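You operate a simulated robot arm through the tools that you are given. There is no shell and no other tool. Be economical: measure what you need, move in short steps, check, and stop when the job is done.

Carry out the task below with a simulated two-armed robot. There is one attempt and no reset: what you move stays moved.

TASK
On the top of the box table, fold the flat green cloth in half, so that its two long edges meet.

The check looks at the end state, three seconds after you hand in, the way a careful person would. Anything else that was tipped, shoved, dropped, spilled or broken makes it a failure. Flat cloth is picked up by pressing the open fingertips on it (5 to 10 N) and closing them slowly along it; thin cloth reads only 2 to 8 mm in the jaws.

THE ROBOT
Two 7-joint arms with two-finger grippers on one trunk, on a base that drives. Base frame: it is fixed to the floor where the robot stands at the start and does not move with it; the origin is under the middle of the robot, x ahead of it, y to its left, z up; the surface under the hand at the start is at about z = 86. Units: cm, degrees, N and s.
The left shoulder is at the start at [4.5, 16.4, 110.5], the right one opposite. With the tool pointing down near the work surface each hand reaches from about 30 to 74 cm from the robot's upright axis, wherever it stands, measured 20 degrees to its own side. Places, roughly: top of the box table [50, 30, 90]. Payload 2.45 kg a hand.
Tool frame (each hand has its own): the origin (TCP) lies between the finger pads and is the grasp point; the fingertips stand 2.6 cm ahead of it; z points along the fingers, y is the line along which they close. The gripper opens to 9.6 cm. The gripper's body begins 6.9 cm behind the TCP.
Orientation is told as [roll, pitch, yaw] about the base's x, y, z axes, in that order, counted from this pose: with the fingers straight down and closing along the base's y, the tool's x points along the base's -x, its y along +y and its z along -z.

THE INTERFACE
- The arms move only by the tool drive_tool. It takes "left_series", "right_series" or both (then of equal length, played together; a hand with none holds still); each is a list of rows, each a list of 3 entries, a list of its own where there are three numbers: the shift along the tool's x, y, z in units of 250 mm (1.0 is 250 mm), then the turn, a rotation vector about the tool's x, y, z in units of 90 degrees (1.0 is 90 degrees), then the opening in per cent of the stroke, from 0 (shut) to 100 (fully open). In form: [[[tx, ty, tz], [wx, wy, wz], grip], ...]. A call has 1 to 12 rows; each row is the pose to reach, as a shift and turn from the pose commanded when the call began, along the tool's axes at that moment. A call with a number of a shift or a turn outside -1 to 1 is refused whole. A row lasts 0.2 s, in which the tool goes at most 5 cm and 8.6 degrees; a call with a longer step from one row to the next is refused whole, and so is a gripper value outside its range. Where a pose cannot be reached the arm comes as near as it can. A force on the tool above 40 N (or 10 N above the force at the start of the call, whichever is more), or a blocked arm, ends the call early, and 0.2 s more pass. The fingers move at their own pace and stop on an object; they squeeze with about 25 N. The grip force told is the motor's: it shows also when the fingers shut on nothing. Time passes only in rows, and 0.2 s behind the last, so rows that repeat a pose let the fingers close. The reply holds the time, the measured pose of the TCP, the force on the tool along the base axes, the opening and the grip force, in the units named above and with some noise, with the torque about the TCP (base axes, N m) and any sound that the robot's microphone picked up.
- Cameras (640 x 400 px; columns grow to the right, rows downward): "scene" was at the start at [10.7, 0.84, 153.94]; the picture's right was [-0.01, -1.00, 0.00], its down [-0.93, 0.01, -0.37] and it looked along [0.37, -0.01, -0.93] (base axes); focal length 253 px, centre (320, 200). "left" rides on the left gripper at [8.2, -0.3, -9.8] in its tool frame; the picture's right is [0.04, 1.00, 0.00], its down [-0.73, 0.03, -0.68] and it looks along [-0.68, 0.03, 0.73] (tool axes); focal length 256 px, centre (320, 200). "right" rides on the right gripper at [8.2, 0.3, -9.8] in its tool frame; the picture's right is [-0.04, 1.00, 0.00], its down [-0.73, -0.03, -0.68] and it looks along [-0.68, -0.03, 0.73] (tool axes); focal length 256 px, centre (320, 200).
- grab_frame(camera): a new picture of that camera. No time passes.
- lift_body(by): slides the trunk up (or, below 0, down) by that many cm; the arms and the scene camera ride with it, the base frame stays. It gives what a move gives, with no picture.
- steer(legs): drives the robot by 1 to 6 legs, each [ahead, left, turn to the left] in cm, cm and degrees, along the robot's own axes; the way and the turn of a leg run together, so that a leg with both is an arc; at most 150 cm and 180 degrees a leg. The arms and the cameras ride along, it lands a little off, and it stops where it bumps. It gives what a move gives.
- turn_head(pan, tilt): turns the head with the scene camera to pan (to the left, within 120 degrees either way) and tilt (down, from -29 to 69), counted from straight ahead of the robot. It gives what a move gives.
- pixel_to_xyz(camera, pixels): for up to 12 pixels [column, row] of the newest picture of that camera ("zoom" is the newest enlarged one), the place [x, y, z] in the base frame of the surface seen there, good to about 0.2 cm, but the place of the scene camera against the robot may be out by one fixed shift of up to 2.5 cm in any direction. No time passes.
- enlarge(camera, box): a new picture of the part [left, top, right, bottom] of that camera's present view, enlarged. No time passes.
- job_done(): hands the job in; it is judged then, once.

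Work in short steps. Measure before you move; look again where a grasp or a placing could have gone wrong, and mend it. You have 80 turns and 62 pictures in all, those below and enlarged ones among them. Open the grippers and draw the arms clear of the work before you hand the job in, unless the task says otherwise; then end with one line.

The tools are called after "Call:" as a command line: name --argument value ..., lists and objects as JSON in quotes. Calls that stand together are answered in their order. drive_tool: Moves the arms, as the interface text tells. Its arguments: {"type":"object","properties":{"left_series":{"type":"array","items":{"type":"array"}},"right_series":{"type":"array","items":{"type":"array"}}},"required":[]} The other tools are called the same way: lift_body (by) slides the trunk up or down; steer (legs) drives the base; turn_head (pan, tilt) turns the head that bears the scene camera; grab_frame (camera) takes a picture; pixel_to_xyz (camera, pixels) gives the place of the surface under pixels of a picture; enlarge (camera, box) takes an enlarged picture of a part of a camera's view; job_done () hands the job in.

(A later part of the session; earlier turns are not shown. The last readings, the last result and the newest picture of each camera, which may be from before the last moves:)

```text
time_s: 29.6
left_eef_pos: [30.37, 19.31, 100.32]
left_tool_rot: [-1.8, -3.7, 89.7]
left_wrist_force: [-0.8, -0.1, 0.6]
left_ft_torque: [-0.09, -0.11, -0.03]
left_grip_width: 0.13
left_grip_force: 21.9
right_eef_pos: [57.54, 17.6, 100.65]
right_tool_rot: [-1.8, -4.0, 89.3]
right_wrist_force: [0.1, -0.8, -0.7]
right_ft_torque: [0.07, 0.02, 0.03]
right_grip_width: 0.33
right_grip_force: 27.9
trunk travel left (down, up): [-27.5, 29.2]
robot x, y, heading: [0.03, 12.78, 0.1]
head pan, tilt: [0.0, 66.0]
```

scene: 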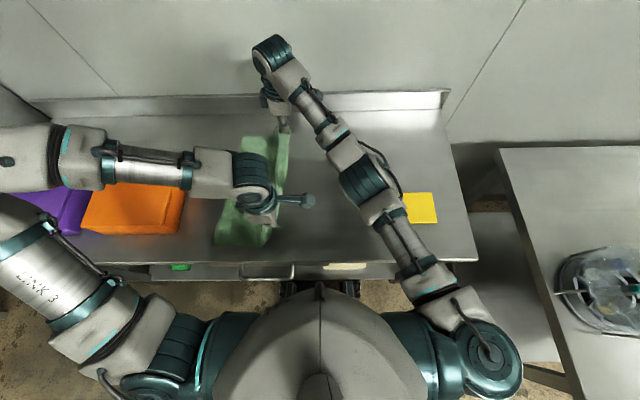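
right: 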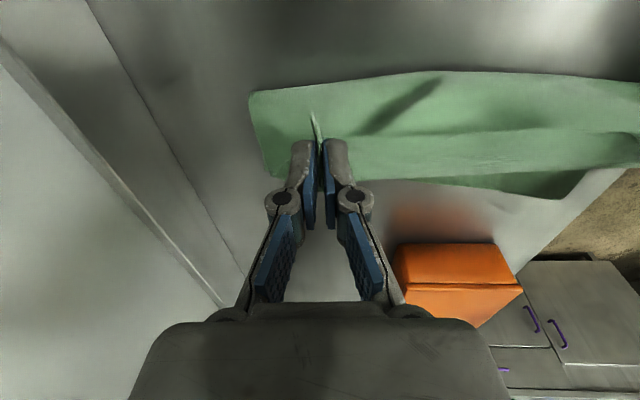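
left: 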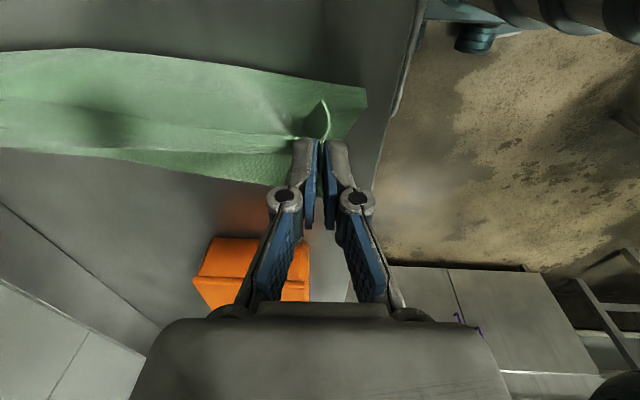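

Steady now. The arms bring the edge to the target: left to (33.2, 32.8), right to (60.1, 28.7), descending to about z 93 and straightening the tools.

Call:
drive_tool --right_series '[[[-0.06, -0.01, 0], [-0.005, 0.01, 0], 0], [[-0.12, -0.03, 0.02], [-0.01, 0.02, 0], 0], [[-0.18, -0.05, 0.04], [-0.015, 0.03, 0], 0], [[-0.24, -0.07, 0.07], [-0.02, 0.045, 0], 0], [[-0.3, -0.09, 0.11], [-0.02, 0.045, 0], 0], [[-0.36, -0.1, 0.15], [-0.02, 0.045, 0], 0], [[-0.41, -0.104, 0.2], [-0.02, 0.045, 0], 0], [[-0.44, -0.104, 0.25], [-0.02, 0.045, 0], 0], [[-0.444, -0.104, 0.3], [-0.02, 0.045, 0], 0], [[-0.444, -0.104, 0.33], [-0.02, 0.045, 0], 0], [[-0.444, -0.104, 0.33], [-0.02, 0.045, 0], 0]]' --left_series '[[[-0.07, -0.01, 0], [-0.005, 0.01, 0], 0], [[-0.14, -0.03, 0.02], [-0.01, 0.02, 0], 0], [[-0.21, -0.05, 0.04], [-0.015, 0.03, 0], 0], [[-0.28, -0.07, 0.07], [-0.02, 0.041, 0], 0], [[-0.36, -0.09, 0.11], [-0.02, 0.041, 0], 0], [[-0.44, -0.1, 0.15], [-0.02, 0.041, 0], 0], [[-0.5, -0.112, 0.2], [-0.02, 0.041, 0], 0], [[-0.535, -0.112, 0.25], [-0.02, 0.041, 0], 0], [[-0.54, -0.112, 0.3], [-0.02, 0.041, 0], 0], [[-0.54, -0.112, 0.33], [-0.02, 0.041, 0], 0], [[-0.54, -0.112, 0.33], [-0.02, 0.041, 0], 0]]'

Call:
grab_frame --camera "right"

Call:
grab_frame --camera "left"

Call:
grab_frame --camera "scene"

```text
time_s: 32.0
left_eef_pos: [33.53, 35.33, 92.67]
left_tool_rot: [0.0, 0.9, 89.8]
left_wrist_force: [0.1, -0.1, 1.3]
left_ft_torque: [-0.04, 0.0, -0.03]
left_grip_width: 0.14
left_grip_force: 21.5
right_eef_pos: [58.79, 26.55, 92.96]
right_tool_rot: [0.1, 1.0, 89.3]
right_wrist_force: [-0.2, -1.6, 0.8]
right_ft_torque: [0.02, 0.2, 0.02]
right_grip_width: 0.2
right_grip_force: 23.3
right hand out of reach, approached as far as the arm can: row 4, 5, 6, 7, 8, 9, 10, 11
trunk travel left (down, up): [-27.5, 29.2]
robot x, y, heading: [-0.05, 12.92, -0.2]
head pan, tilt: [0.0, 66.0]
```

```text
35 pictures are left
```

right: 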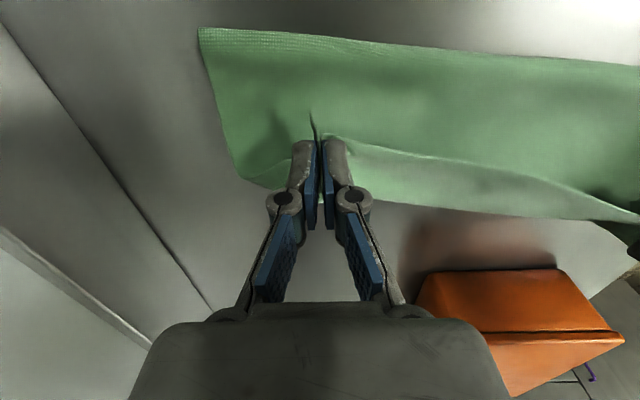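

```text
34 pictures are left
```

left: 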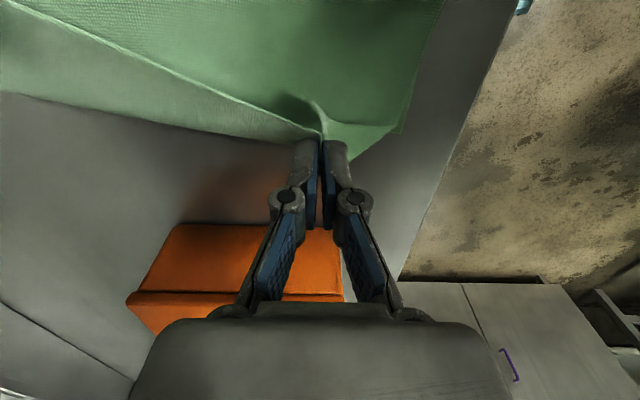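

```text
33 pictures are left
```

scene: 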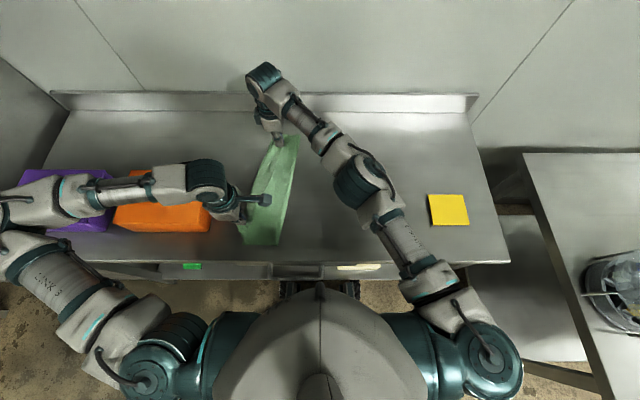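

Left went 2.5 cm too far and the right is at its reach limit. I measure where the lower layer's edge is.

Call:
pixel_to_xyz --camera "right" --pixels '[[201, 30], [240, 178], [270, 187], [400, 60], [600, 68], [440, 208], [560, 218], [430, 275]]'

Call:
pixel_to_xyz --camera "left" --pixels '[[402, 130], [350, 160], [395, 128], [430, 30], [200, 130], [100, 105], [180, 228], [340, 232]]'

Call:
enlarge --camera "scene" --box '[200, 120, 340, 260]'

```text
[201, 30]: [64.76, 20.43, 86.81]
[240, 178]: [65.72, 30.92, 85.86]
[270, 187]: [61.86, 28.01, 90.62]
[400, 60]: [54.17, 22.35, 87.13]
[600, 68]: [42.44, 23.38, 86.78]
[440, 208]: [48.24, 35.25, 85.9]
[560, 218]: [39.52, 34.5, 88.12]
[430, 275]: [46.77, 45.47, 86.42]
```

```text
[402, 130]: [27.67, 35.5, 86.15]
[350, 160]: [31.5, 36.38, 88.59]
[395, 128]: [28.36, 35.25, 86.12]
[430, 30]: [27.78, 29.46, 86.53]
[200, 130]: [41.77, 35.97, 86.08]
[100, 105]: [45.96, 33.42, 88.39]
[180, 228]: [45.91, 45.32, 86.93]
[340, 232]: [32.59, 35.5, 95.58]
```

```text
2.86 times, centred on (270, 190) of scene
```

zoom: 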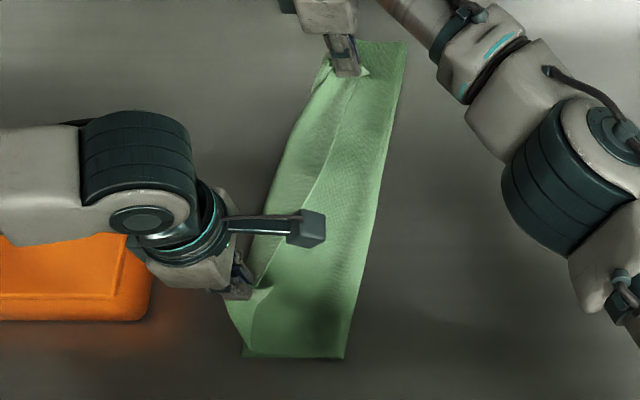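

The lower edge runs about (27.7, 35.5) → (65.7, 30.9). The right hand needs 4 cm more in y, so I first bring the left hand back 4 cm, then drive 4.5 cm left.

Call:
drive_tool --left_series '[[[0.06, 0, -0.02], [0, 0, 0], 0], [[0.12, 0, -0.04], [0, 0, 0], 0], [[0.16, 0, -0.06], [0, 0, 0], 0], [[0.16, 0, -0.06], [0, 0, 0], 0]]' --right_series '[[[0, 0, -0.02], [0, 0, 0], 0], [[0, 0, -0.04], [0, 0, 0], 0], [[0, 0, -0.06], [0, 0, 0], 0], [[0, 0, -0.06], [0, 0, 0], 0]]'

Call:
steer --legs '[[0, 2.5, 0], [0, 2.5, 0]]'

Call:
drive_tool --right_series '[[[0, 0, 0], [0, 0, 0], 0], [[0, 0, 0], [0, 0, 0], 0], [[0, 0, 0], [0, 0, 0], 0], [[0, 0, 0], [0, 0, 0], 0], [[0, 0, 0], [0, 0, 0], 0], [[0, 0, 0], [0, 0, 0], 0]]' --left_series '[[[0, 0, 0], [0, 0, 0], 0], [[0, 0, 0], [0, 0, 0], 0], [[0, 0, 0], [0, 0, 0], 0], [[0, 0, 0], [0, 0, 0], 0], [[0, 0, 0], [0, 0, 0], 0], [[0, 0, 0], [0, 0, 0], 0]]'

```text
time_s: 33.0
left_eef_pos: [33.61, 30.42, 94.45]
left_tool_rot: [0.1, 0.5, 89.6]
left_wrist_force: [-0.3, 0.8, 0.5]
left_ft_torque: [0.04, 0.0, 0.01]
left_grip_width: 0.13
left_grip_force: 20.6
right_eef_pos: [58.74, 25.66, 94.63]
right_tool_rot: [-0.1, 0.5, 89.3]
right_wrist_force: [-0.1, -1.0, 0.1]
right_ft_torque: [0.09, -0.05, 0.02]
right_grip_width: 0.43
right_grip_force: 28.0
trunk travel left (down, up): [-27.5, 29.2]
robot x, y, heading: [0.21, 12.92, 0.1]
head pan, tilt: [0.0, 66.0]
```

```text
time_s: 34.2
left_eef_pos: [33.5, 36.75, 94.25]
left_tool_rot: [0.1, 1.1, 89.8]
left_wrist_force: [0.1, 0.6, -0.6]
left_ft_torque: [0.03, 0.0, -0.04]
left_grip_width: 0.45
left_grip_force: 25.4
right_eef_pos: [58.41, 31.96, 94.53]
right_tool_rot: [-0.1, 1.3, 89.5]
right_wrist_force: [-1.0, -0.5, 0.9]
right_ft_torque: [0.0, 0.01, 0.0]
right_grip_width: 0.21
right_grip_force: 22.3
trunk travel left (down, up): [-27.5, 29.2]
robot x, y, heading: [0.03, 18.29, 0.1]
head pan, tilt: [0.0, 66.0]
```

```text
time_s: 35.6
left_eef_pos: [33.08, 36.18, 94.54]
left_tool_rot: [-0.2, 0.8, 89.8]
left_wrist_force: [-0.7, -0.5, -0.2]
left_ft_torque: [-0.02, -0.03, 0.02]
left_grip_width: 0.43
left_grip_force: 25.2
right_eef_pos: [58.44, 31.39, 94.84]
right_tool_rot: [-0.2, 0.8, 89.3]
right_wrist_force: [0.5, -0.4, -0.9]
right_ft_torque: [0.07, 0.01, -0.01]
right_grip_width: 0.29
right_grip_force: 23.5
trunk travel left (down, up): [-27.5, 29.2]
robot x, y, heading: [0.15, 17.96, -0.1]
head pan, tilt: [0.0, 66.0]
```

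Settled. I move left to (32.6, 34.4), right to (59.9, 30.6), down to z≈91, then look.

Call:
drive_tool --left_series '[[[0.035, 0.01, 0.03], [0, 0, 0], 0], [[0.07, 0.02, 0.07], [0, 0, 0], 0], [[0.07, 0.02, 0.11], [0, 0, 0], 0], [[0.07, 0.02, 0.14], [0, 0, 0], 0], [[0.07, 0.02, 0.14], [0, 0, 0], 0]]' --right_series '[[[0.015, -0.03, 0.03], [0, 0, 0], 0], [[0.03, -0.06, 0.07], [0, 0, 0], 0], [[0.03, -0.06, 0.11], [0, 0, 0], 0], [[0.03, -0.06, 0.14], [0, 0, 0], 0], [[0.03, -0.06, 0.14], [0, 0, 0], 0]]'

Call:
grab_frame --camera "right"

Call:
grab_frame --camera "left"

Call:
enlarge --camera "scene" --box '[220, 120, 380, 260]'

```text
time_s: 36.9
left_eef_pos: [32.75, 35.06, 90.91]
left_tool_rot: [-0.2, 1.1, 89.8]
left_wrist_force: [3.2, 0.2, 1.3]
left_ft_torque: [0.0, -0.1, 0.04]
left_grip_width: 0.26
left_grip_force: 26.5
right_eef_pos: [59.83, 31.27, 91.28]
right_tool_rot: [-0.4, 1.1, 89.5]
right_wrist_force: [-2.8, 0.1, -0.1]
right_ft_torque: [0.02, 0.11, -0.04]
right_grip_width: 0.29
right_grip_force: 25.0
trunk travel left (down, up): [-27.5, 29.2]
robot x, y, heading: [0.09, 18.42, 0.2]
head pan, tilt: [0.0, 66.0]
```

```text
31 pictures are left
```

right: 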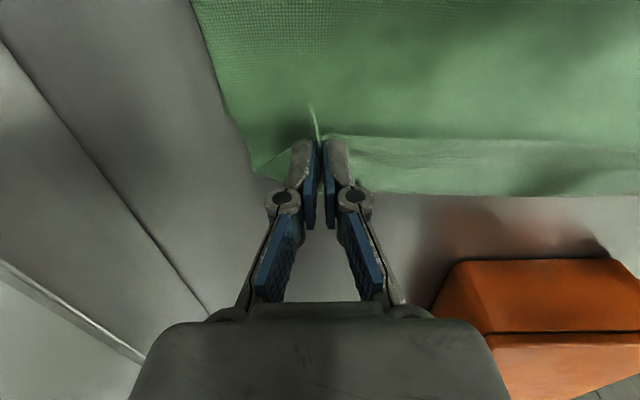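

```text
30 pictures are left
```

left: 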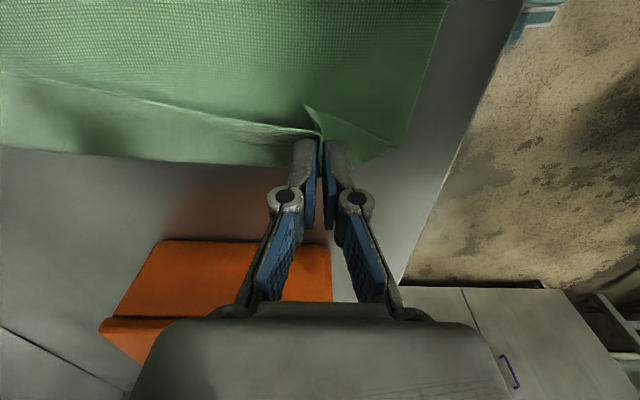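

```text
2.86 times, centred on (300, 190) of scene
```

zoom: 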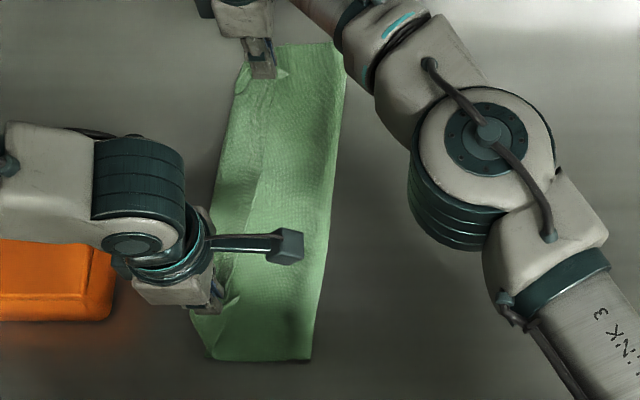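

The lower layer's edge now shows beyond the held edge. I measure both.

Call:
pixel_to_xyz --camera "right" --pixels '[[253, 170], [370, 190], [440, 193], [560, 196], [400, 138], [500, 138], [560, 139], [222, 105]]'

Call:
pixel_to_xyz --camera "left" --pixels '[[405, 142], [370, 158], [270, 162], [150, 158], [20, 150], [230, 120], [100, 95], [443, 10]]'

Call:
pixel_to_xyz --camera "zoom" --pixels '[[340, 60], [335, 200], [308, 350], [212, 352], [215, 210], [240, 90]]'

```text
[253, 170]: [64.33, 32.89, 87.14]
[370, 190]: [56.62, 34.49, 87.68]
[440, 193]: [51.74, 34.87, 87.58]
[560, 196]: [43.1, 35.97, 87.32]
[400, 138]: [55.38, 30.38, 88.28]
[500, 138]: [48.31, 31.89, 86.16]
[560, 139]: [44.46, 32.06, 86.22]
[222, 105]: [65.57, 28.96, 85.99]
```

```text
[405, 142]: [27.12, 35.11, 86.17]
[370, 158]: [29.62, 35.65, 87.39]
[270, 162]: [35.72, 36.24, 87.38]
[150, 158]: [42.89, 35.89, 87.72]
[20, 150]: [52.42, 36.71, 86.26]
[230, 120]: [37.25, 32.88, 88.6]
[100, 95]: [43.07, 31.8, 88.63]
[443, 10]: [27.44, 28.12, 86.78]
```

```text
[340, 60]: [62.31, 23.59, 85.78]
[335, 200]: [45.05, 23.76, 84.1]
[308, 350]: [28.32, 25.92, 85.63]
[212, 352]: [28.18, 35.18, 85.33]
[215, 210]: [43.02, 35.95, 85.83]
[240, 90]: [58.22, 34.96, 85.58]
```

The strip beyond the held line reads z≈87.5, which needs a closer look at the layers.

Call:
enlarge --camera "right" --box '[220, 60, 480, 220]'

Call:
enlarge --camera "left" --box '[200, 40, 460, 200]'

```text
2.46 times, centred on (350, 140) of right
```

zoom: 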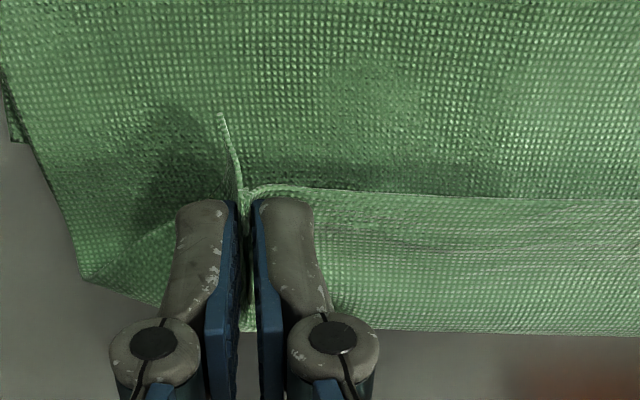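

```text
2.46 times, centred on (330, 120) of left
```

zoom: 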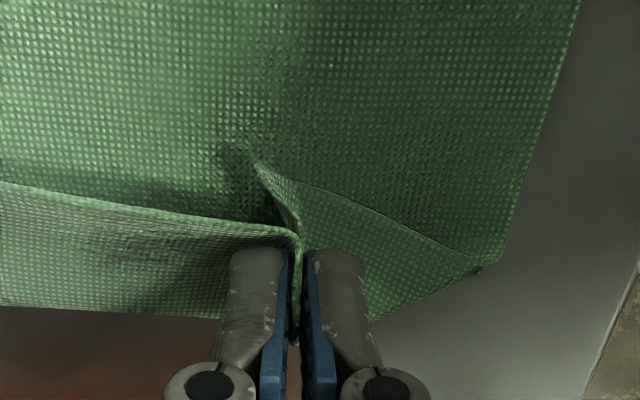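

Now clear: the hands overshot earlier, so the crease rolled to y≈24 and the last 4 cm of the upper layer is curled back in an S. I unroll it: lift and go back right by 14 cm, then look at the lower edge.

Call:
drive_tool --left_series '[[[0, 0, -0.08], [0, 0, 0], 0], [[0.05, -0.01, -0.15], [0, 0, 0], 0], [[0.14, -0.01, -0.2], [0, 0, 0], 0], [[0.24, -0.01, -0.24], [0, 0, 0], 0], [[0.34, -0.01, -0.26], [0, 0, 0], 0], [[0.44, -0.01, -0.26], [0, 0, 0], 0], [[0.54, -0.01, -0.26], [0, 0, 0], 0], [[0.58, -0.01, -0.24], [0, 0, 0], 0], [[0.58, -0.01, -0.24], [0, 0, 0], 0]]' --right_series '[[[0, 0, -0.08], [0, 0, 0], 0], [[0.05, 0.01, -0.15], [0, 0, 0], 0], [[0.14, 0.01, -0.2], [0, 0, 0], 0], [[0.24, 0.01, -0.24], [0, 0, 0], 0], [[0.34, 0.01, -0.26], [0, 0, 0], 0], [[0.44, 0.01, -0.26], [0, 0, 0], 0], [[0.54, 0.01, -0.26], [0, 0, 0], 0], [[0.58, 0.01, -0.24], [0, 0, 0], 0], [[0.58, 0.01, -0.24], [0, 0, 0], 0]]'

Call:
grab_frame --camera "right"

Call:
grab_frame --camera "left"

```text
time_s: 38.9
left_eef_pos: [32.82, 20.27, 97.23]
left_tool_rot: [-0.2, 1.0, 89.8]
left_wrist_force: [-0.6, 0.2, 2.2]
left_ft_torque: [0.02, 0.02, 0.02]
left_grip_width: 0.37
left_grip_force: 24.0
right_eef_pos: [59.19, 16.62, 97.62]
right_tool_rot: [-0.2, 0.9, 89.5]
right_wrist_force: [-1.0, -0.2, -0.4]
right_ft_torque: [-0.02, 0.03, -0.02]
right_grip_width: 0.27
right_grip_force: 24.6
trunk travel left (down, up): [-27.5, 29.2]
robot x, y, heading: [-0.27, 18.57, 0.1]
head pan, tilt: [0.0, 66.0]
```

```text
26 pictures are left
```

right: 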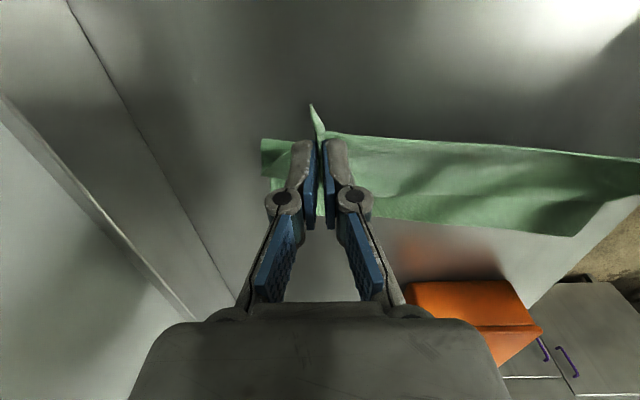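

```text
25 pictures are left
```

left: 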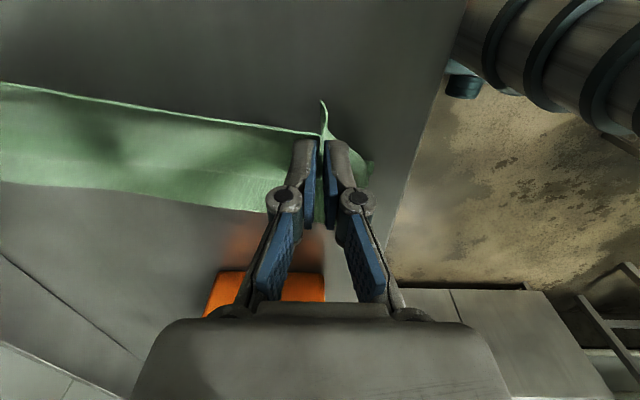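

Now the lower layer is exposed to its left edge; I measure it.

Call:
pixel_to_xyz --camera "right" --pixels '[[575, 233], [500, 225], [430, 218], [380, 215], [266, 188], [264, 143]]'

Call:
pixel_to_xyz --camera "left" --pixels '[[260, 208], [150, 193], [20, 182], [370, 165], [345, 200], [330, 215], [100, 140]]'

```text
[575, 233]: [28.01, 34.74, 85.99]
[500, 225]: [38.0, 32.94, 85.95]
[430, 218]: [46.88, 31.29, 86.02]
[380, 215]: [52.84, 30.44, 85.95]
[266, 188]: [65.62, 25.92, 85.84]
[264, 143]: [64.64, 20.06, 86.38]
```

```text
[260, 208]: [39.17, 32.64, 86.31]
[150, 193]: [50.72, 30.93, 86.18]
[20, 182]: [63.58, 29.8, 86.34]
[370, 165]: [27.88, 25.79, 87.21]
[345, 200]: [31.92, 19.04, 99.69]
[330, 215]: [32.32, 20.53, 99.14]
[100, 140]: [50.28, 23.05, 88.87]
```

The lower left edge runs (28, 34.7)→(66, 29.6), so the crease should be near y≈20.6 (near) and 16.6 (far). I now fold along a proper arc with radius under 12.5 cm: first part.

Call:
drive_tool --left_series '[[[-0.04, 0, -0.01], [0, 0, 0], 0], [[-0.08, 0, -0.02], [0, 0, 0], 0], [[-0.12, 0, -0.028], [0, 0, 0], 0], [[-0.16, 0, -0.022], [0, 0, 0], 0], [[-0.2, 0, -0.015], [0, 0, 0], 0], [[-0.24, 0, -0.008], [0, 0, 0], 0], [[-0.27, 0, 0.01], [0, 0, 0], 0], [[-0.3, 0, 0.035], [0, 0, 0], 0], [[-0.3, 0, 0.035], [0, 0, 0], 0], [[-0.3, 0, 0.035], [0, 0, 0], 0], [[-0.3, 0, 0.035], [0, 0, 0], 0]]' --right_series '[[[-0.04, 0, -0.01], [0, 0, 0], 0], [[-0.08, -0.005, -0.02], [0, 0, 0], 0], [[-0.12, -0.01, -0.028], [0, 0, 0], 0], [[-0.16, -0.015, -0.022], [0, 0, 0], 0], [[-0.2, -0.02, -0.015], [0, 0, 0], 0], [[-0.24, -0.025, -0.008], [0, 0, 0], 0], [[-0.27, -0.03, 0.01], [0, 0, 0], 0], [[-0.3, -0.035, 0.035], [0, 0, 0], 0], [[-0.3, -0.035, 0.035], [0, 0, 0], 0], [[-0.3, -0.035, 0.035], [0, 0, 0], 0], [[-0.3, -0.035, 0.035], [0, 0, 0], 0]]'

Call:
grab_frame --camera "right"

```text
time_s: 41.2
left_eef_pos: [32.93, 27.88, 96.13]
left_tool_rot: [-0.1, 1.1, 89.8]
left_wrist_force: [7.0, -0.9, 0.5]
left_ft_torque: [-0.06, -0.15, 0.07]
left_grip_width: 0.31
left_grip_force: 27.8
right_eef_pos: [60.32, 24.19, 96.58]
right_tool_rot: [-0.1, 1.0, 89.4]
right_wrist_force: [-6.3, 0.5, -0.7]
right_ft_torque: [0.04, 0.17, -0.03]
right_grip_width: 0.33
right_grip_force: 25.3
trunk travel left (down, up): [-27.5, 29.2]
robot x, y, heading: [-0.03, 18.36, -0.2]
head pan, tilt: [0.0, 66.0]
```

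```text
24 pictures are left
```

right: 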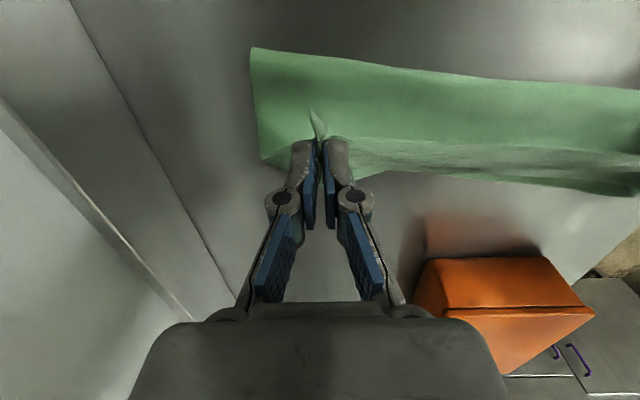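

On track. I check the crease and lower edge here.

Call:
pixel_to_xyz --camera "right" --pixels '[[252, 50], [400, 68], [600, 86], [263, 160], [380, 173], [430, 176], [520, 184], [600, 192]]'

Call:
drive_tool --left_series '[[[-0.02, -0.008, 0.03], [0, 0, 0], 0], [[-0.05, -0.008, 0.06], [0, 0, 0], 0], [[-0.08, -0.008, 0.09], [0, 0, 0], 0], [[-0.11, -0.008, 0.13], [0, 0, 0], 0], [[-0.14, -0.008, 0.17], [0, 0, 0], 0], [[-0.16, -0.008, 0.2], [0, 0, 0], 0], [[-0.16, -0.008, 0.2], [0, 0, 0], 0], [[-0.16, -0.008, 0.2], [0, 0, 0], 0]]' --right_series '[[[-0.02, 0.012, 0.03], [0, 0, 0], 0], [[-0.05, 0.012, 0.06], [0, 0, 0], 0], [[-0.08, 0.012, 0.1], [0, 0, 0], 0], [[-0.11, 0.012, 0.14], [0, 0, 0], 0], [[-0.14, 0.012, 0.18], [0, 0, 0], 0], [[-0.16, 0.012, 0.21], [0, 0, 0], 0], [[-0.16, 0.012, 0.21], [0, 0, 0], 0], [[-0.16, 0.012, 0.21], [0, 0, 0], 0]]'

Call:
grab_frame --camera "right"

Call:
grab_frame --camera "left"

```text
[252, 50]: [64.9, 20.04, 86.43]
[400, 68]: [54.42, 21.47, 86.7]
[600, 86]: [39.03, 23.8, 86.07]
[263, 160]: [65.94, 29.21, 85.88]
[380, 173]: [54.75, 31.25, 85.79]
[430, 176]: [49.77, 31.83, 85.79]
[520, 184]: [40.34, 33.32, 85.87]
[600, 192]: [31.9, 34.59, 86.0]
```

```text
time_s: 43.0
left_eef_pos: [33.12, 31.74, 91.07]
left_tool_rot: [-0.2, 1.1, 89.8]
left_wrist_force: [2.8, -0.2, -1.0]
left_ft_torque: [-0.04, -0.12, 0.04]
left_grip_width: 0.19
left_grip_force: 22.6
right_eef_pos: [60.08, 28.23, 91.15]
right_tool_rot: [-0.2, 1.1, 89.4]
right_wrist_force: [-2.6, 0.7, 0.9]
right_ft_torque: [0.01, 0.1, 0.01]
right_grip_width: 0.3
right_grip_force: 25.0
trunk travel left (down, up): [-27.5, 29.2]
robot x, y, heading: [-0.07, 18.12, 0.0]
head pan, tilt: [0.0, 66.0]
```

```text
23 pictures are left
```

right: 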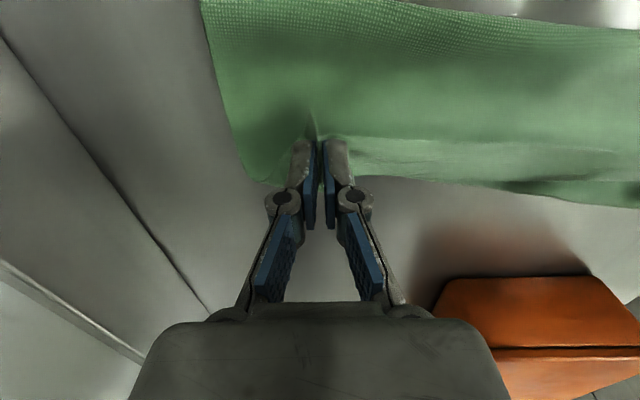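

```text
22 pictures are left
```

left: 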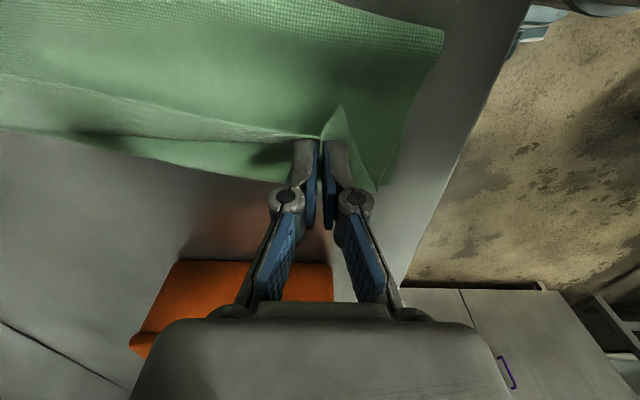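

The crease reads y≈20 (far) to 24 (near): about 3.5 cm too far left, as it never unrolled. I go back further right and low, to lay the cloth flat past the midline, then fold again.

Call:
drive_tool --left_series '[[[0.02, -0.005, -0.1], [0, 0, 0], 0], [[0.1, -0.005, -0.2], [0, 0, 0], 0], [[0.2, -0.005, -0.26], [0, 0, 0], 0], [[0.3, -0.005, -0.28], [0, 0, 0], 0], [[0.4, -0.005, -0.28], [0, 0, 0], 0], [[0.5, -0.005, -0.26], [0, 0, 0], 0], [[0.6, -0.005, -0.22], [0, 0, 0], 0], [[0.7, -0.005, -0.16], [0, 0, 0], 0], [[0.78, -0.005, -0.1], [0, 0, 0], 0], [[0.82, -0.005, -0.06], [0, 0, 0], 0], [[0.82, -0.005, -0.06], [0, 0, 0], 0], [[0.82, -0.005, -0.06], [0, 0, 0], 0]]' --right_series '[[[0.02, 0.005, -0.1], [0, 0, 0], 0], [[0.1, 0.005, -0.2], [0, 0, 0], 0], [[0.2, 0.005, -0.26], [0, 0, 0], 0], [[0.3, 0.005, -0.28], [0, 0, 0], 0], [[0.4, 0.005, -0.28], [0, 0, 0], 0], [[0.5, 0.005, -0.26], [0, 0, 0], 0], [[0.62, 0.005, -0.22], [0, 0, 0], 0], [[0.73, 0.005, -0.16], [0, 0, 0], 0], [[0.82, 0.005, -0.1], [0, 0, 0], 0], [[0.88, 0.005, -0.06], [0, 0, 0], 0], [[0.88, 0.005, -0.06], [0, 0, 0], 0], [[0.88, 0.005, -0.06], [0, 0, 0], 0]]'

Call:
grab_frame --camera "right"

Call:
enlarge --camera "scene" --box '[220, 120, 420, 260]'

```text
time_s: 45.6
left_eef_pos: [33.16, 11.23, 92.89]
left_tool_rot: [-0.1, 1.1, 89.8]
left_wrist_force: [0.9, 0.0, -2.0]
left_ft_torque: [0.01, -0.02, 0.0]
left_grip_width: 0.43
left_grip_force: 23.7
right_eef_pos: [59.64, 5.96, 93.08]
right_tool_rot: [-0.3, 1.0, 89.5]
right_wrist_force: [-1.8, 1.2, -0.4]
right_ft_torque: [0.01, 0.09, -0.04]
right_grip_width: 0.31
right_grip_force: 24.7
trunk travel left (down, up): [-27.5, 29.2]
robot x, y, heading: [-0.1, 18.42, 0.0]
head pan, tilt: [0.0, 66.0]
```

```text
21 pictures are left
```

right: 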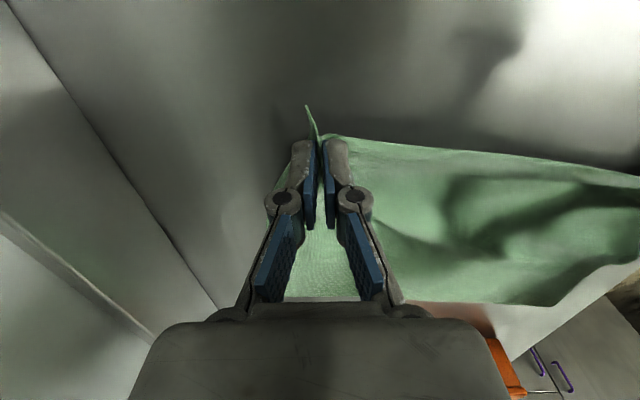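

```text
2.86 times, centred on (320, 190) of scene
```

zoom: 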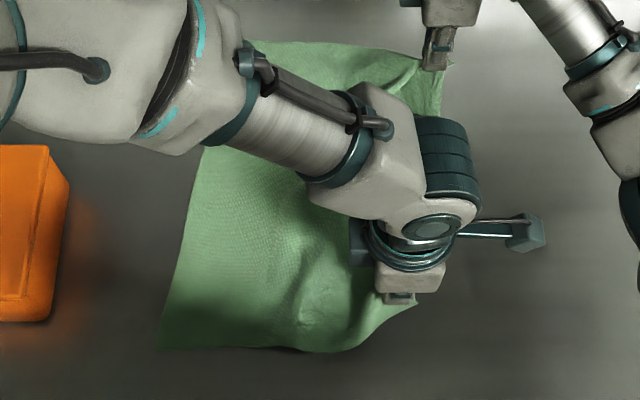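

The cloth is unrolled again with a bit of slack. I measure the left edge once more before the final fold.

Call:
pixel_to_xyz --camera "right" --pixels '[[550, 303], [480, 302], [410, 301], [350, 299], [290, 299], [635, 262]]'

Call:
pixel_to_xyz --camera "zoom" --pixels '[[255, 44], [162, 345], [205, 150], [185, 230], [300, 348]]'

```text
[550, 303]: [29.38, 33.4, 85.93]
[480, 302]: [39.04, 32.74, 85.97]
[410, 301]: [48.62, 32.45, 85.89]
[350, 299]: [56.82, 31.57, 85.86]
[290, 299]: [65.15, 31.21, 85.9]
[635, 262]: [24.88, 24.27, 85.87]
```

```text
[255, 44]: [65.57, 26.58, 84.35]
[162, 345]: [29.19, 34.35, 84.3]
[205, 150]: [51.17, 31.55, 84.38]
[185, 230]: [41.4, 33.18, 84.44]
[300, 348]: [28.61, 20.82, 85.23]
```

Left edge is now about (29, 34.2)→(49, 32.2)→(65, 31), so crease targets are y≈20 (near) and 17 (far). First part of the arc, slowly.

Call:
drive_tool --left_series '[[[-0.038, 0, -0.06], [0, 0, 0], 0], [[-0.076, 0, -0.12], [0, 0, 0], 0], [[-0.136, 0, -0.17], [0, 0, 0], 0], [[-0.196, 0, -0.22], [0, 0, 0], 0], [[-0.256, 0, -0.24], [0, 0, 0], 0], [[-0.316, 0, -0.26], [0, 0, 0], 0], [[-0.376, 0, -0.265], [0, 0, 0], 0], [[-0.436, 0, -0.26], [0, 0, 0], 0], [[-0.496, 0, -0.25], [0, 0, 0], 0], [[-0.556, 0, -0.24], [0, 0, 0], 0], [[-0.556, 0, -0.24], [0, 0, 0], 0], [[-0.556, 0, -0.24], [0, 0, 0], 0]]' --right_series '[[[-0.08, 0, -0.06], [0, 0, 0], 0], [[-0.164, 0, -0.12], [0, 0, 0], 0], [[-0.224, 0, -0.17], [0, 0, 0], 0], [[-0.284, 0, -0.22], [0, 0, 0], 0], [[-0.344, 0, -0.24], [0, 0, 0], 0], [[-0.404, 0, -0.26], [0, 0, 0], 0], [[-0.464, 0, -0.265], [0, 0, 0], 0], [[-0.524, 0, -0.26], [0, 0, 0], 0], [[-0.584, 0, -0.25], [0, 0, 0], 0], [[-0.644, 0, -0.24], [0, 0, 0], 0], [[-0.644, 0, -0.24], [0, 0, 0], 0], [[-0.644, 0, -0.24], [0, 0, 0], 0]]'

Call:
grab_frame --camera "right"

```text
time_s: 48.2
left_eef_pos: [33.18, 25.22, 98.78]
left_tool_rot: [-0.2, 1.0, 89.8]
left_wrist_force: [1.3, -0.8, -0.8]
left_ft_torque: [0.01, -0.06, -0.01]
left_grip_width: 0.43
left_grip_force: 24.4
right_eef_pos: [59.92, 22.19, 98.79]
right_tool_rot: [-0.1, 1.0, 89.5]
right_wrist_force: [-2.2, -0.4, -0.7]
right_ft_torque: [0.03, 0.05, -0.06]
right_grip_width: 0.28
right_grip_force: 24.9
trunk travel left (down, up): [-27.5, 29.2]
robot x, y, heading: [-0.21, 18.43, 0.0]
head pan, tilt: [0.0, 66.0]
```

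```text
19 pictures are left
```

right: 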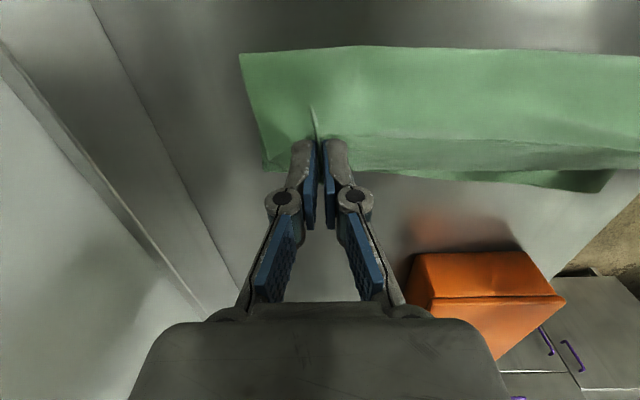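

Call:
pixel_to_xyz --camera "right" --pixels '[[242, 57], [360, 50], [480, 52], [620, 60], [265, 165], [390, 175], [460, 180], [590, 190]]'

```text
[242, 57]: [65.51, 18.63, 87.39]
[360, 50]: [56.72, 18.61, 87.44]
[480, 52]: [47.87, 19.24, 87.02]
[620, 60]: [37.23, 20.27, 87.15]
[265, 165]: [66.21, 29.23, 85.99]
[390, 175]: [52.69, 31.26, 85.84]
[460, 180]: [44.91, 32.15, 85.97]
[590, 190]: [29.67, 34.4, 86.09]
```

The near crease is right (≈20.3) but the far crease sits 3 cm too far left (18.6 vs 15.6 wanted). I go back once more, laying the far side lower and further right, to repeat with a lower arc on the far side.

Call:
drive_tool --left_series '[[[0.06, 0, 0.0], [0, 0, 0], 0], [[0.12, 0, 0.0], [0, 0, 0], 0], [[0.19, 0, 0.0], [0, 0, 0], 0], [[0.26, 0, 0.02], [0, 0, 0], 0], [[0.33, 0, 0.05], [0, 0, 0], 0], [[0.4, 0, 0.09], [0, 0, 0], 0], [[0.46, 0, 0.14], [0, 0, 0], 0], [[0.52, 0, 0.19], [0, 0, 0], 0], [[0.568, 0, 0.23], [0, 0, 0], 0], [[0.568, 0, 0.23], [0, 0, 0], 0], [[0.568, 0, 0.23], [0, 0, 0], 0]]' --right_series '[[[0.08, 0, 0.0], [0, 0, 0], 0], [[0.16, 0, 0.0], [0, 0, 0], 0], [[0.25, 0, 0.02], [0, 0, 0], 0], [[0.34, 0, 0.05], [0, 0, 0], 0], [[0.43, 0, 0.09], [0, 0, 0], 0], [[0.52, 0, 0.14], [0, 0, 0], 0], [[0.6, 0, 0.19], [0, 0, 0], 0], [[0.67, 0, 0.24], [0, 0, 0], 0], [[0.708, 0, 0.29], [0, 0, 0], 0], [[0.708, 0, 0.29], [0, 0, 0], 0], [[0.708, 0, 0.29], [0, 0, 0], 0]]'

```text
time_s: 50.6
left_eef_pos: [33.18, 10.96, 93.22]
left_tool_rot: [-0.3, 1.0, 89.8]
left_wrist_force: [3.8, -1.5, -0.4]
left_ft_torque: [0.03, -0.05, 0.06]
left_grip_width: 0.39
left_grip_force: 28.1
right_eef_pos: [59.75, 4.31, 91.91]
right_tool_rot: [-0.2, 1.0, 89.4]
right_wrist_force: [-2.5, 0.6, 0.9]
right_ft_torque: [0.03, 0.09, -0.02]
right_grip_width: 0.29
right_grip_force: 25.1
trunk travel left (down, up): [-27.5, 29.2]
robot x, y, heading: [0.13, 18.42, -0.1]
head pan, tilt: [0.0, 66.0]
```

Now the arc again, with the far hand passing lower (about 8 cm).

Call:
drive_tool --left_series '[[[-0.08, 0, -0.072], [0, 0, 0], 0], [[-0.16, 0, -0.152], [0, 0, 0], 0], [[-0.24, 0, -0.2], [0, 0, 0], 0], [[-0.32, 0, -0.224], [0, 0, 0], 0], [[-0.4, 0, -0.232], [0, 0, 0], 0], [[-0.48, 0, -0.232], [0, 0, 0], 0], [[-0.54, 0, -0.216], [0, 0, 0], 0], [[-0.58, 0, -0.2], [0, 0, 0], 0], [[-0.62, 0, -0.176], [0, 0, 0], 0], [[-0.62, 0, -0.176], [0, 0, 0], 0], [[-0.62, 0, -0.176], [0, 0, 0], 0]]' --right_series '[[[-0.07, 0, -0.044], [0, 0, 0], 0], [[-0.15, 0, -0.104], [0, 0, 0], 0], [[-0.25, 0, -0.144], [0, 0, 0], 0], [[-0.35, 0, -0.164], [0, 0, 0], 0], [[-0.45, 0, -0.184], [0, 0, 0], 0], [[-0.55, 0, -0.184], [0, 0, 0], 0], [[-0.65, 0, -0.184], [0, 0, 0], 0], [[-0.73, 0, -0.172], [0, 0, 0], 0], [[-0.79, 0, -0.164], [0, 0, 0], 0], [[-0.79, 0, -0.164], [0, 0, 0], 0], [[-0.79, 0, -0.164], [0, 0, 0], 0]]'

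Call:
grab_frame --camera "right"

```text
time_s: 53.0
left_eef_pos: [33.16, 26.52, 97.27]
left_tool_rot: [-0.1, 1.0, 89.8]
left_wrist_force: [0.6, 0.2, 0.0]
left_ft_torque: [0.01, 0.06, 0.05]
left_grip_width: 0.18
left_grip_force: 21.4
right_eef_pos: [59.81, 24.29, 95.62]
right_tool_rot: [-0.3, 0.9, 89.3]
right_wrist_force: [-0.5, -0.2, -0.2]
right_ft_torque: [0.03, 0.1, -0.01]
right_grip_width: 0.32
right_grip_force: 25.1
trunk travel left (down, up): [-27.5, 29.2]
robot x, y, heading: [-0.31, 18.41, 0.2]
head pan, tilt: [0.0, 66.0]
```

```text
18 pictures are left
```

right: 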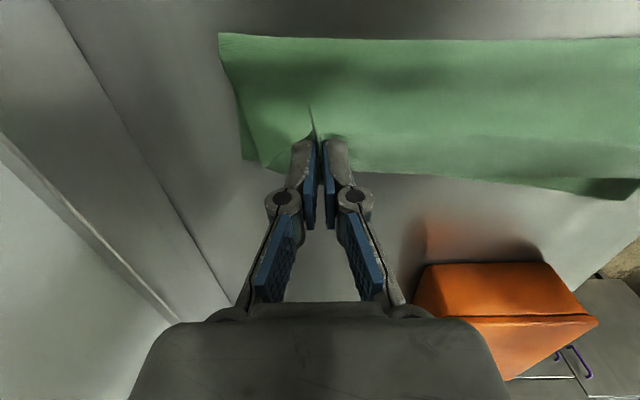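

Call:
pixel_to_xyz --camera "right" --pixels '[[222, 37], [360, 41], [480, 42], [620, 42], [245, 156], [380, 176], [480, 185], [610, 197], [237, 90]]'

```text
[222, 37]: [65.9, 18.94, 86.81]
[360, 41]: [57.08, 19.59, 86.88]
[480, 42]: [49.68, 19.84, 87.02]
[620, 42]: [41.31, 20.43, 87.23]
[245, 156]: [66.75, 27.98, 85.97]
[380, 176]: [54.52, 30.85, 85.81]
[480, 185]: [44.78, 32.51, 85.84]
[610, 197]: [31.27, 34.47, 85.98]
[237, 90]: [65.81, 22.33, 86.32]
```

The near half is right, but the far side has slack in its upper layer (crease ≈19 with lower edge at 28). My plan: lay the edge down from beyond (so it doesn't S-curl), bring it back to the lower edge, and later iron the slack towards the crease. First, go beyond and down.

Call:
drive_tool --left_series '[[[-0.05, 0, 0.016], [0, 0, 0], 0], [[-0.1, 0, 0.032], [0, 0, 0], 0], [[-0.15, 0, 0.07], [0, 0, 0], 0], [[-0.2, 0, 0.112], [0, 0, 0], 0], [[-0.24, 0, 0.15], [0, 0, 0], 0], [[-0.272, 0, 0.192], [0, 0, 0], 0], [[-0.295, 0, 0.23], [0, 0, 0], 0], [[-0.312, 0, 0.272], [0, 0, 0], 0], [[-0.312, 0, 0.272], [0, 0, 0], 0], [[-0.312, 0, 0.272], [0, 0, 0], 0]]' --right_series '[[[-0.074, 0, 0.002], [0, 0, 0], 0], [[-0.148, 0, 0.004], [0, 0, 0], 0], [[-0.21, 0, 0.03], [0, 0, 0], 0], [[-0.268, 0, 0.064], [0, 0, 0], 0], [[-0.31, 0, 0.1], [0, 0, 0], 0], [[-0.348, 0, 0.144], [0, 0, 0], 0], [[-0.37, 0, 0.18], [0, 0, 0], 0], [[-0.388, 0, 0.216], [0, 0, 0], 0], [[-0.388, 0, 0.216], [0, 0, 0], 0], [[-0.388, 0, 0.216], [0, 0, 0], 0]]'

Call:
grab_frame --camera "right"

Call:
grab_frame --camera "left"

```text
time_s: 55.2
left_eef_pos: [33.2, 34.34, 90.3]
left_tool_rot: [-0.1, 1.0, 89.8]
left_wrist_force: [-0.1, -1.2, 1.2]
left_ft_torque: [0.04, -0.01, 0.01]
left_grip_width: 0.16
left_grip_force: 21.2
right_eef_pos: [59.48, 31.4, 91.08]
right_tool_rot: [-0.3, 1.0, 89.4]
right_wrist_force: [-0.1, 0.6, 0.5]
right_ft_torque: [0.03, 0.02, 0.03]
right_grip_width: 0.3
right_grip_force: 26.2
right hand out of reach, approached as far as the arm can: row 4, 5, 6, 7, 8, 9, 10
trunk travel left (down, up): [-27.5, 29.2]
robot x, y, heading: [0.04, 18.78, -0.1]
head pan, tilt: [0.0, 66.0]
```

```text
17 pictures are left
```

right: 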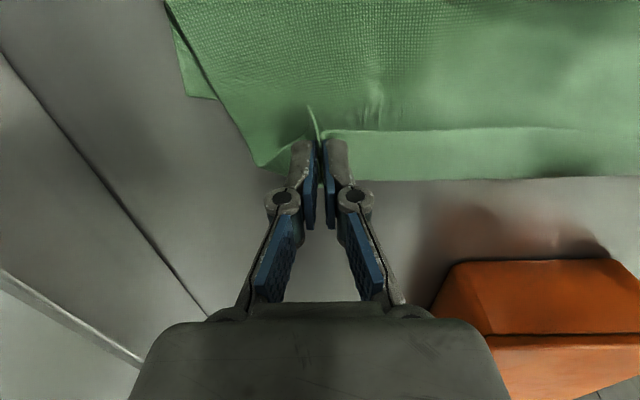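

```text
16 pictures are left
```

left: 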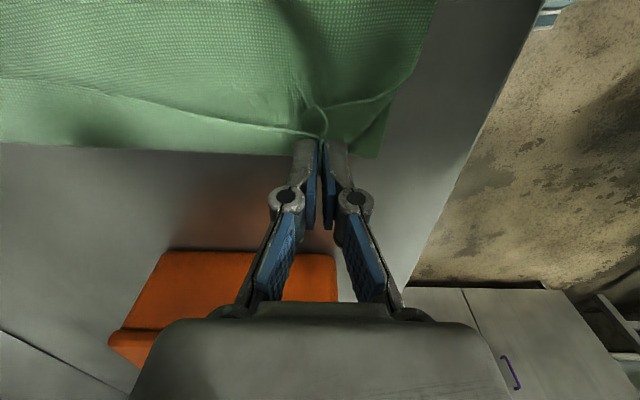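

The right hand hit its reach limit at y 31.4. I move the left hand back a bit and drive the base 5 cm left, so the far hand can go beyond.

Call:
drive_tool --left_series '[[[0.06, 0, -0.04], [0, 0, 0], 0], [[0.12, 0, -0.06], [0, 0, 0], 0], [[0.12, 0, -0.06], [0, 0, 0], 0]]' --right_series '[[[0, 0, -0.02], [0, 0, 0], 0], [[0, 0, -0.04], [0, 0, 0], 0], [[0, 0, -0.04], [0, 0, 0], 0]]'

Call:
steer --legs '[[0, 2.5, 0], [0, 2.5, 0]]'

Call:
drive_tool --right_series '[[[0, 0, 0], [0, 0, 0], 0], [[0, 0, 0], [0, 0, 0], 0], [[0, 0, 0], [0, 0, 0], 0], [[0, 0, 0], [0, 0, 0], 0], [[0, 0, 0], [0, 0, 0], 0], [[0, 0, 0], [0, 0, 0], 0]]' --left_series '[[[0, 0, 0], [0, 0, 0], 0], [[0, 0, 0], [0, 0, 0], 0], [[0, 0, 0], [0, 0, 0], 0], [[0, 0, 0], [0, 0, 0], 0], [[0, 0, 0], [0, 0, 0], 0], [[0, 0, 0], [0, 0, 0], 0]]'

Call:
enlarge --camera "scene" --box '[230, 120, 390, 260]'

```text
time_s: 56.0
left_eef_pos: [33.14, 31.13, 91.88]
left_tool_rot: [-0.2, 1.0, 89.8]
left_wrist_force: [-0.2, -1.9, 1.3]
left_ft_torque: [-0.03, 0.09, -0.04]
left_grip_width: 0.19
left_grip_force: 22.1
right_eef_pos: [59.44, 31.4, 92.08]
right_tool_rot: [-0.2, 0.9, 89.4]
right_wrist_force: [0.2, -0.3, -0.1]
right_ft_torque: [0.03, 0.02, 0.01]
right_grip_width: 0.32
right_grip_force: 24.6
trunk travel left (down, up): [-27.5, 29.2]
robot x, y, heading: [-0.17, 18.46, 0.1]
head pan, tilt: [0.0, 66.0]
```

```text
time_s: 57.3
left_eef_pos: [33.08, 36.0, 91.93]
left_tool_rot: [-0.2, 0.9, 89.7]
left_wrist_force: [-0.3, 0.7, 0.0]
left_ft_torque: [0.02, 0.0, -0.01]
left_grip_width: 0.43
left_grip_force: 27.4
right_eef_pos: [59.56, 36.12, 92.06]
right_tool_rot: [-0.3, 0.9, 89.4]
right_wrist_force: [-0.6, -0.4, 0.7]
right_ft_torque: [0.01, 0.03, 0.0]
right_grip_width: 0.28
right_grip_force: 25.1
trunk travel left (down, up): [-27.5, 29.2]
robot x, y, heading: [0.09, 23.5, -0.0]
head pan, tilt: [0.0, 66.0]
```

```text
time_s: 58.7
left_eef_pos: [32.86, 35.98, 92.16]
left_tool_rot: [-0.2, 0.9, 89.7]
left_wrist_force: [1.5, 0.3, -1.2]
left_ft_torque: [0.0, -0.01, -0.02]
left_grip_width: 0.44
left_grip_force: 27.1
right_eef_pos: [59.48, 36.3, 92.29]
right_tool_rot: [-0.4, 0.9, 89.4]
right_wrist_force: [-0.6, 0.5, -0.3]
right_ft_torque: [0.02, 0.05, -0.02]
right_grip_width: 0.27
right_grip_force: 26.0
trunk travel left (down, up): [-27.5, 29.2]
robot x, y, heading: [-0.12, 23.27, 0.3]
head pan, tilt: [0.0, 66.0]
```

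```text
2.86 times, centred on (310, 190) of scene
```

zoom: 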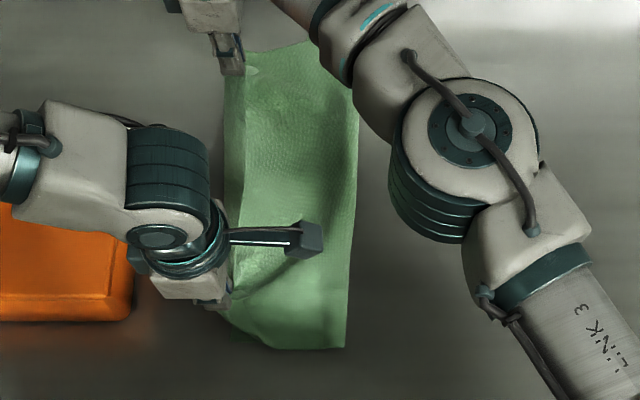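

The drive was smooth this time. I measure the crease and edges here.

Call:
pixel_to_xyz --camera "zoom" --pixels '[[310, 45], [354, 150], [350, 250], [343, 343], [246, 343], [225, 320], [228, 140], [230, 110], [245, 130]]'

Call:
grab_frame --camera "right"

```text
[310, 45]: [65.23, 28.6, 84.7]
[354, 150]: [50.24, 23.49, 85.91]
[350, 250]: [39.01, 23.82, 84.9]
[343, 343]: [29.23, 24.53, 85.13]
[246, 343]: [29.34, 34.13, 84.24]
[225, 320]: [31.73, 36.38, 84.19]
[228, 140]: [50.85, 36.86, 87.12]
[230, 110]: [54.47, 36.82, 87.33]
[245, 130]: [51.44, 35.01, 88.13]
```

```text
14 pictures are left
```

right: 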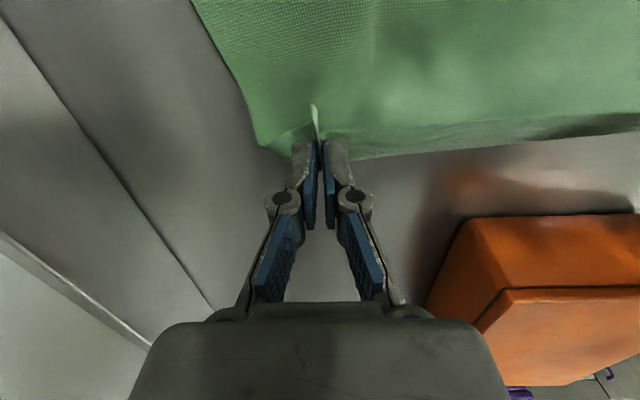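

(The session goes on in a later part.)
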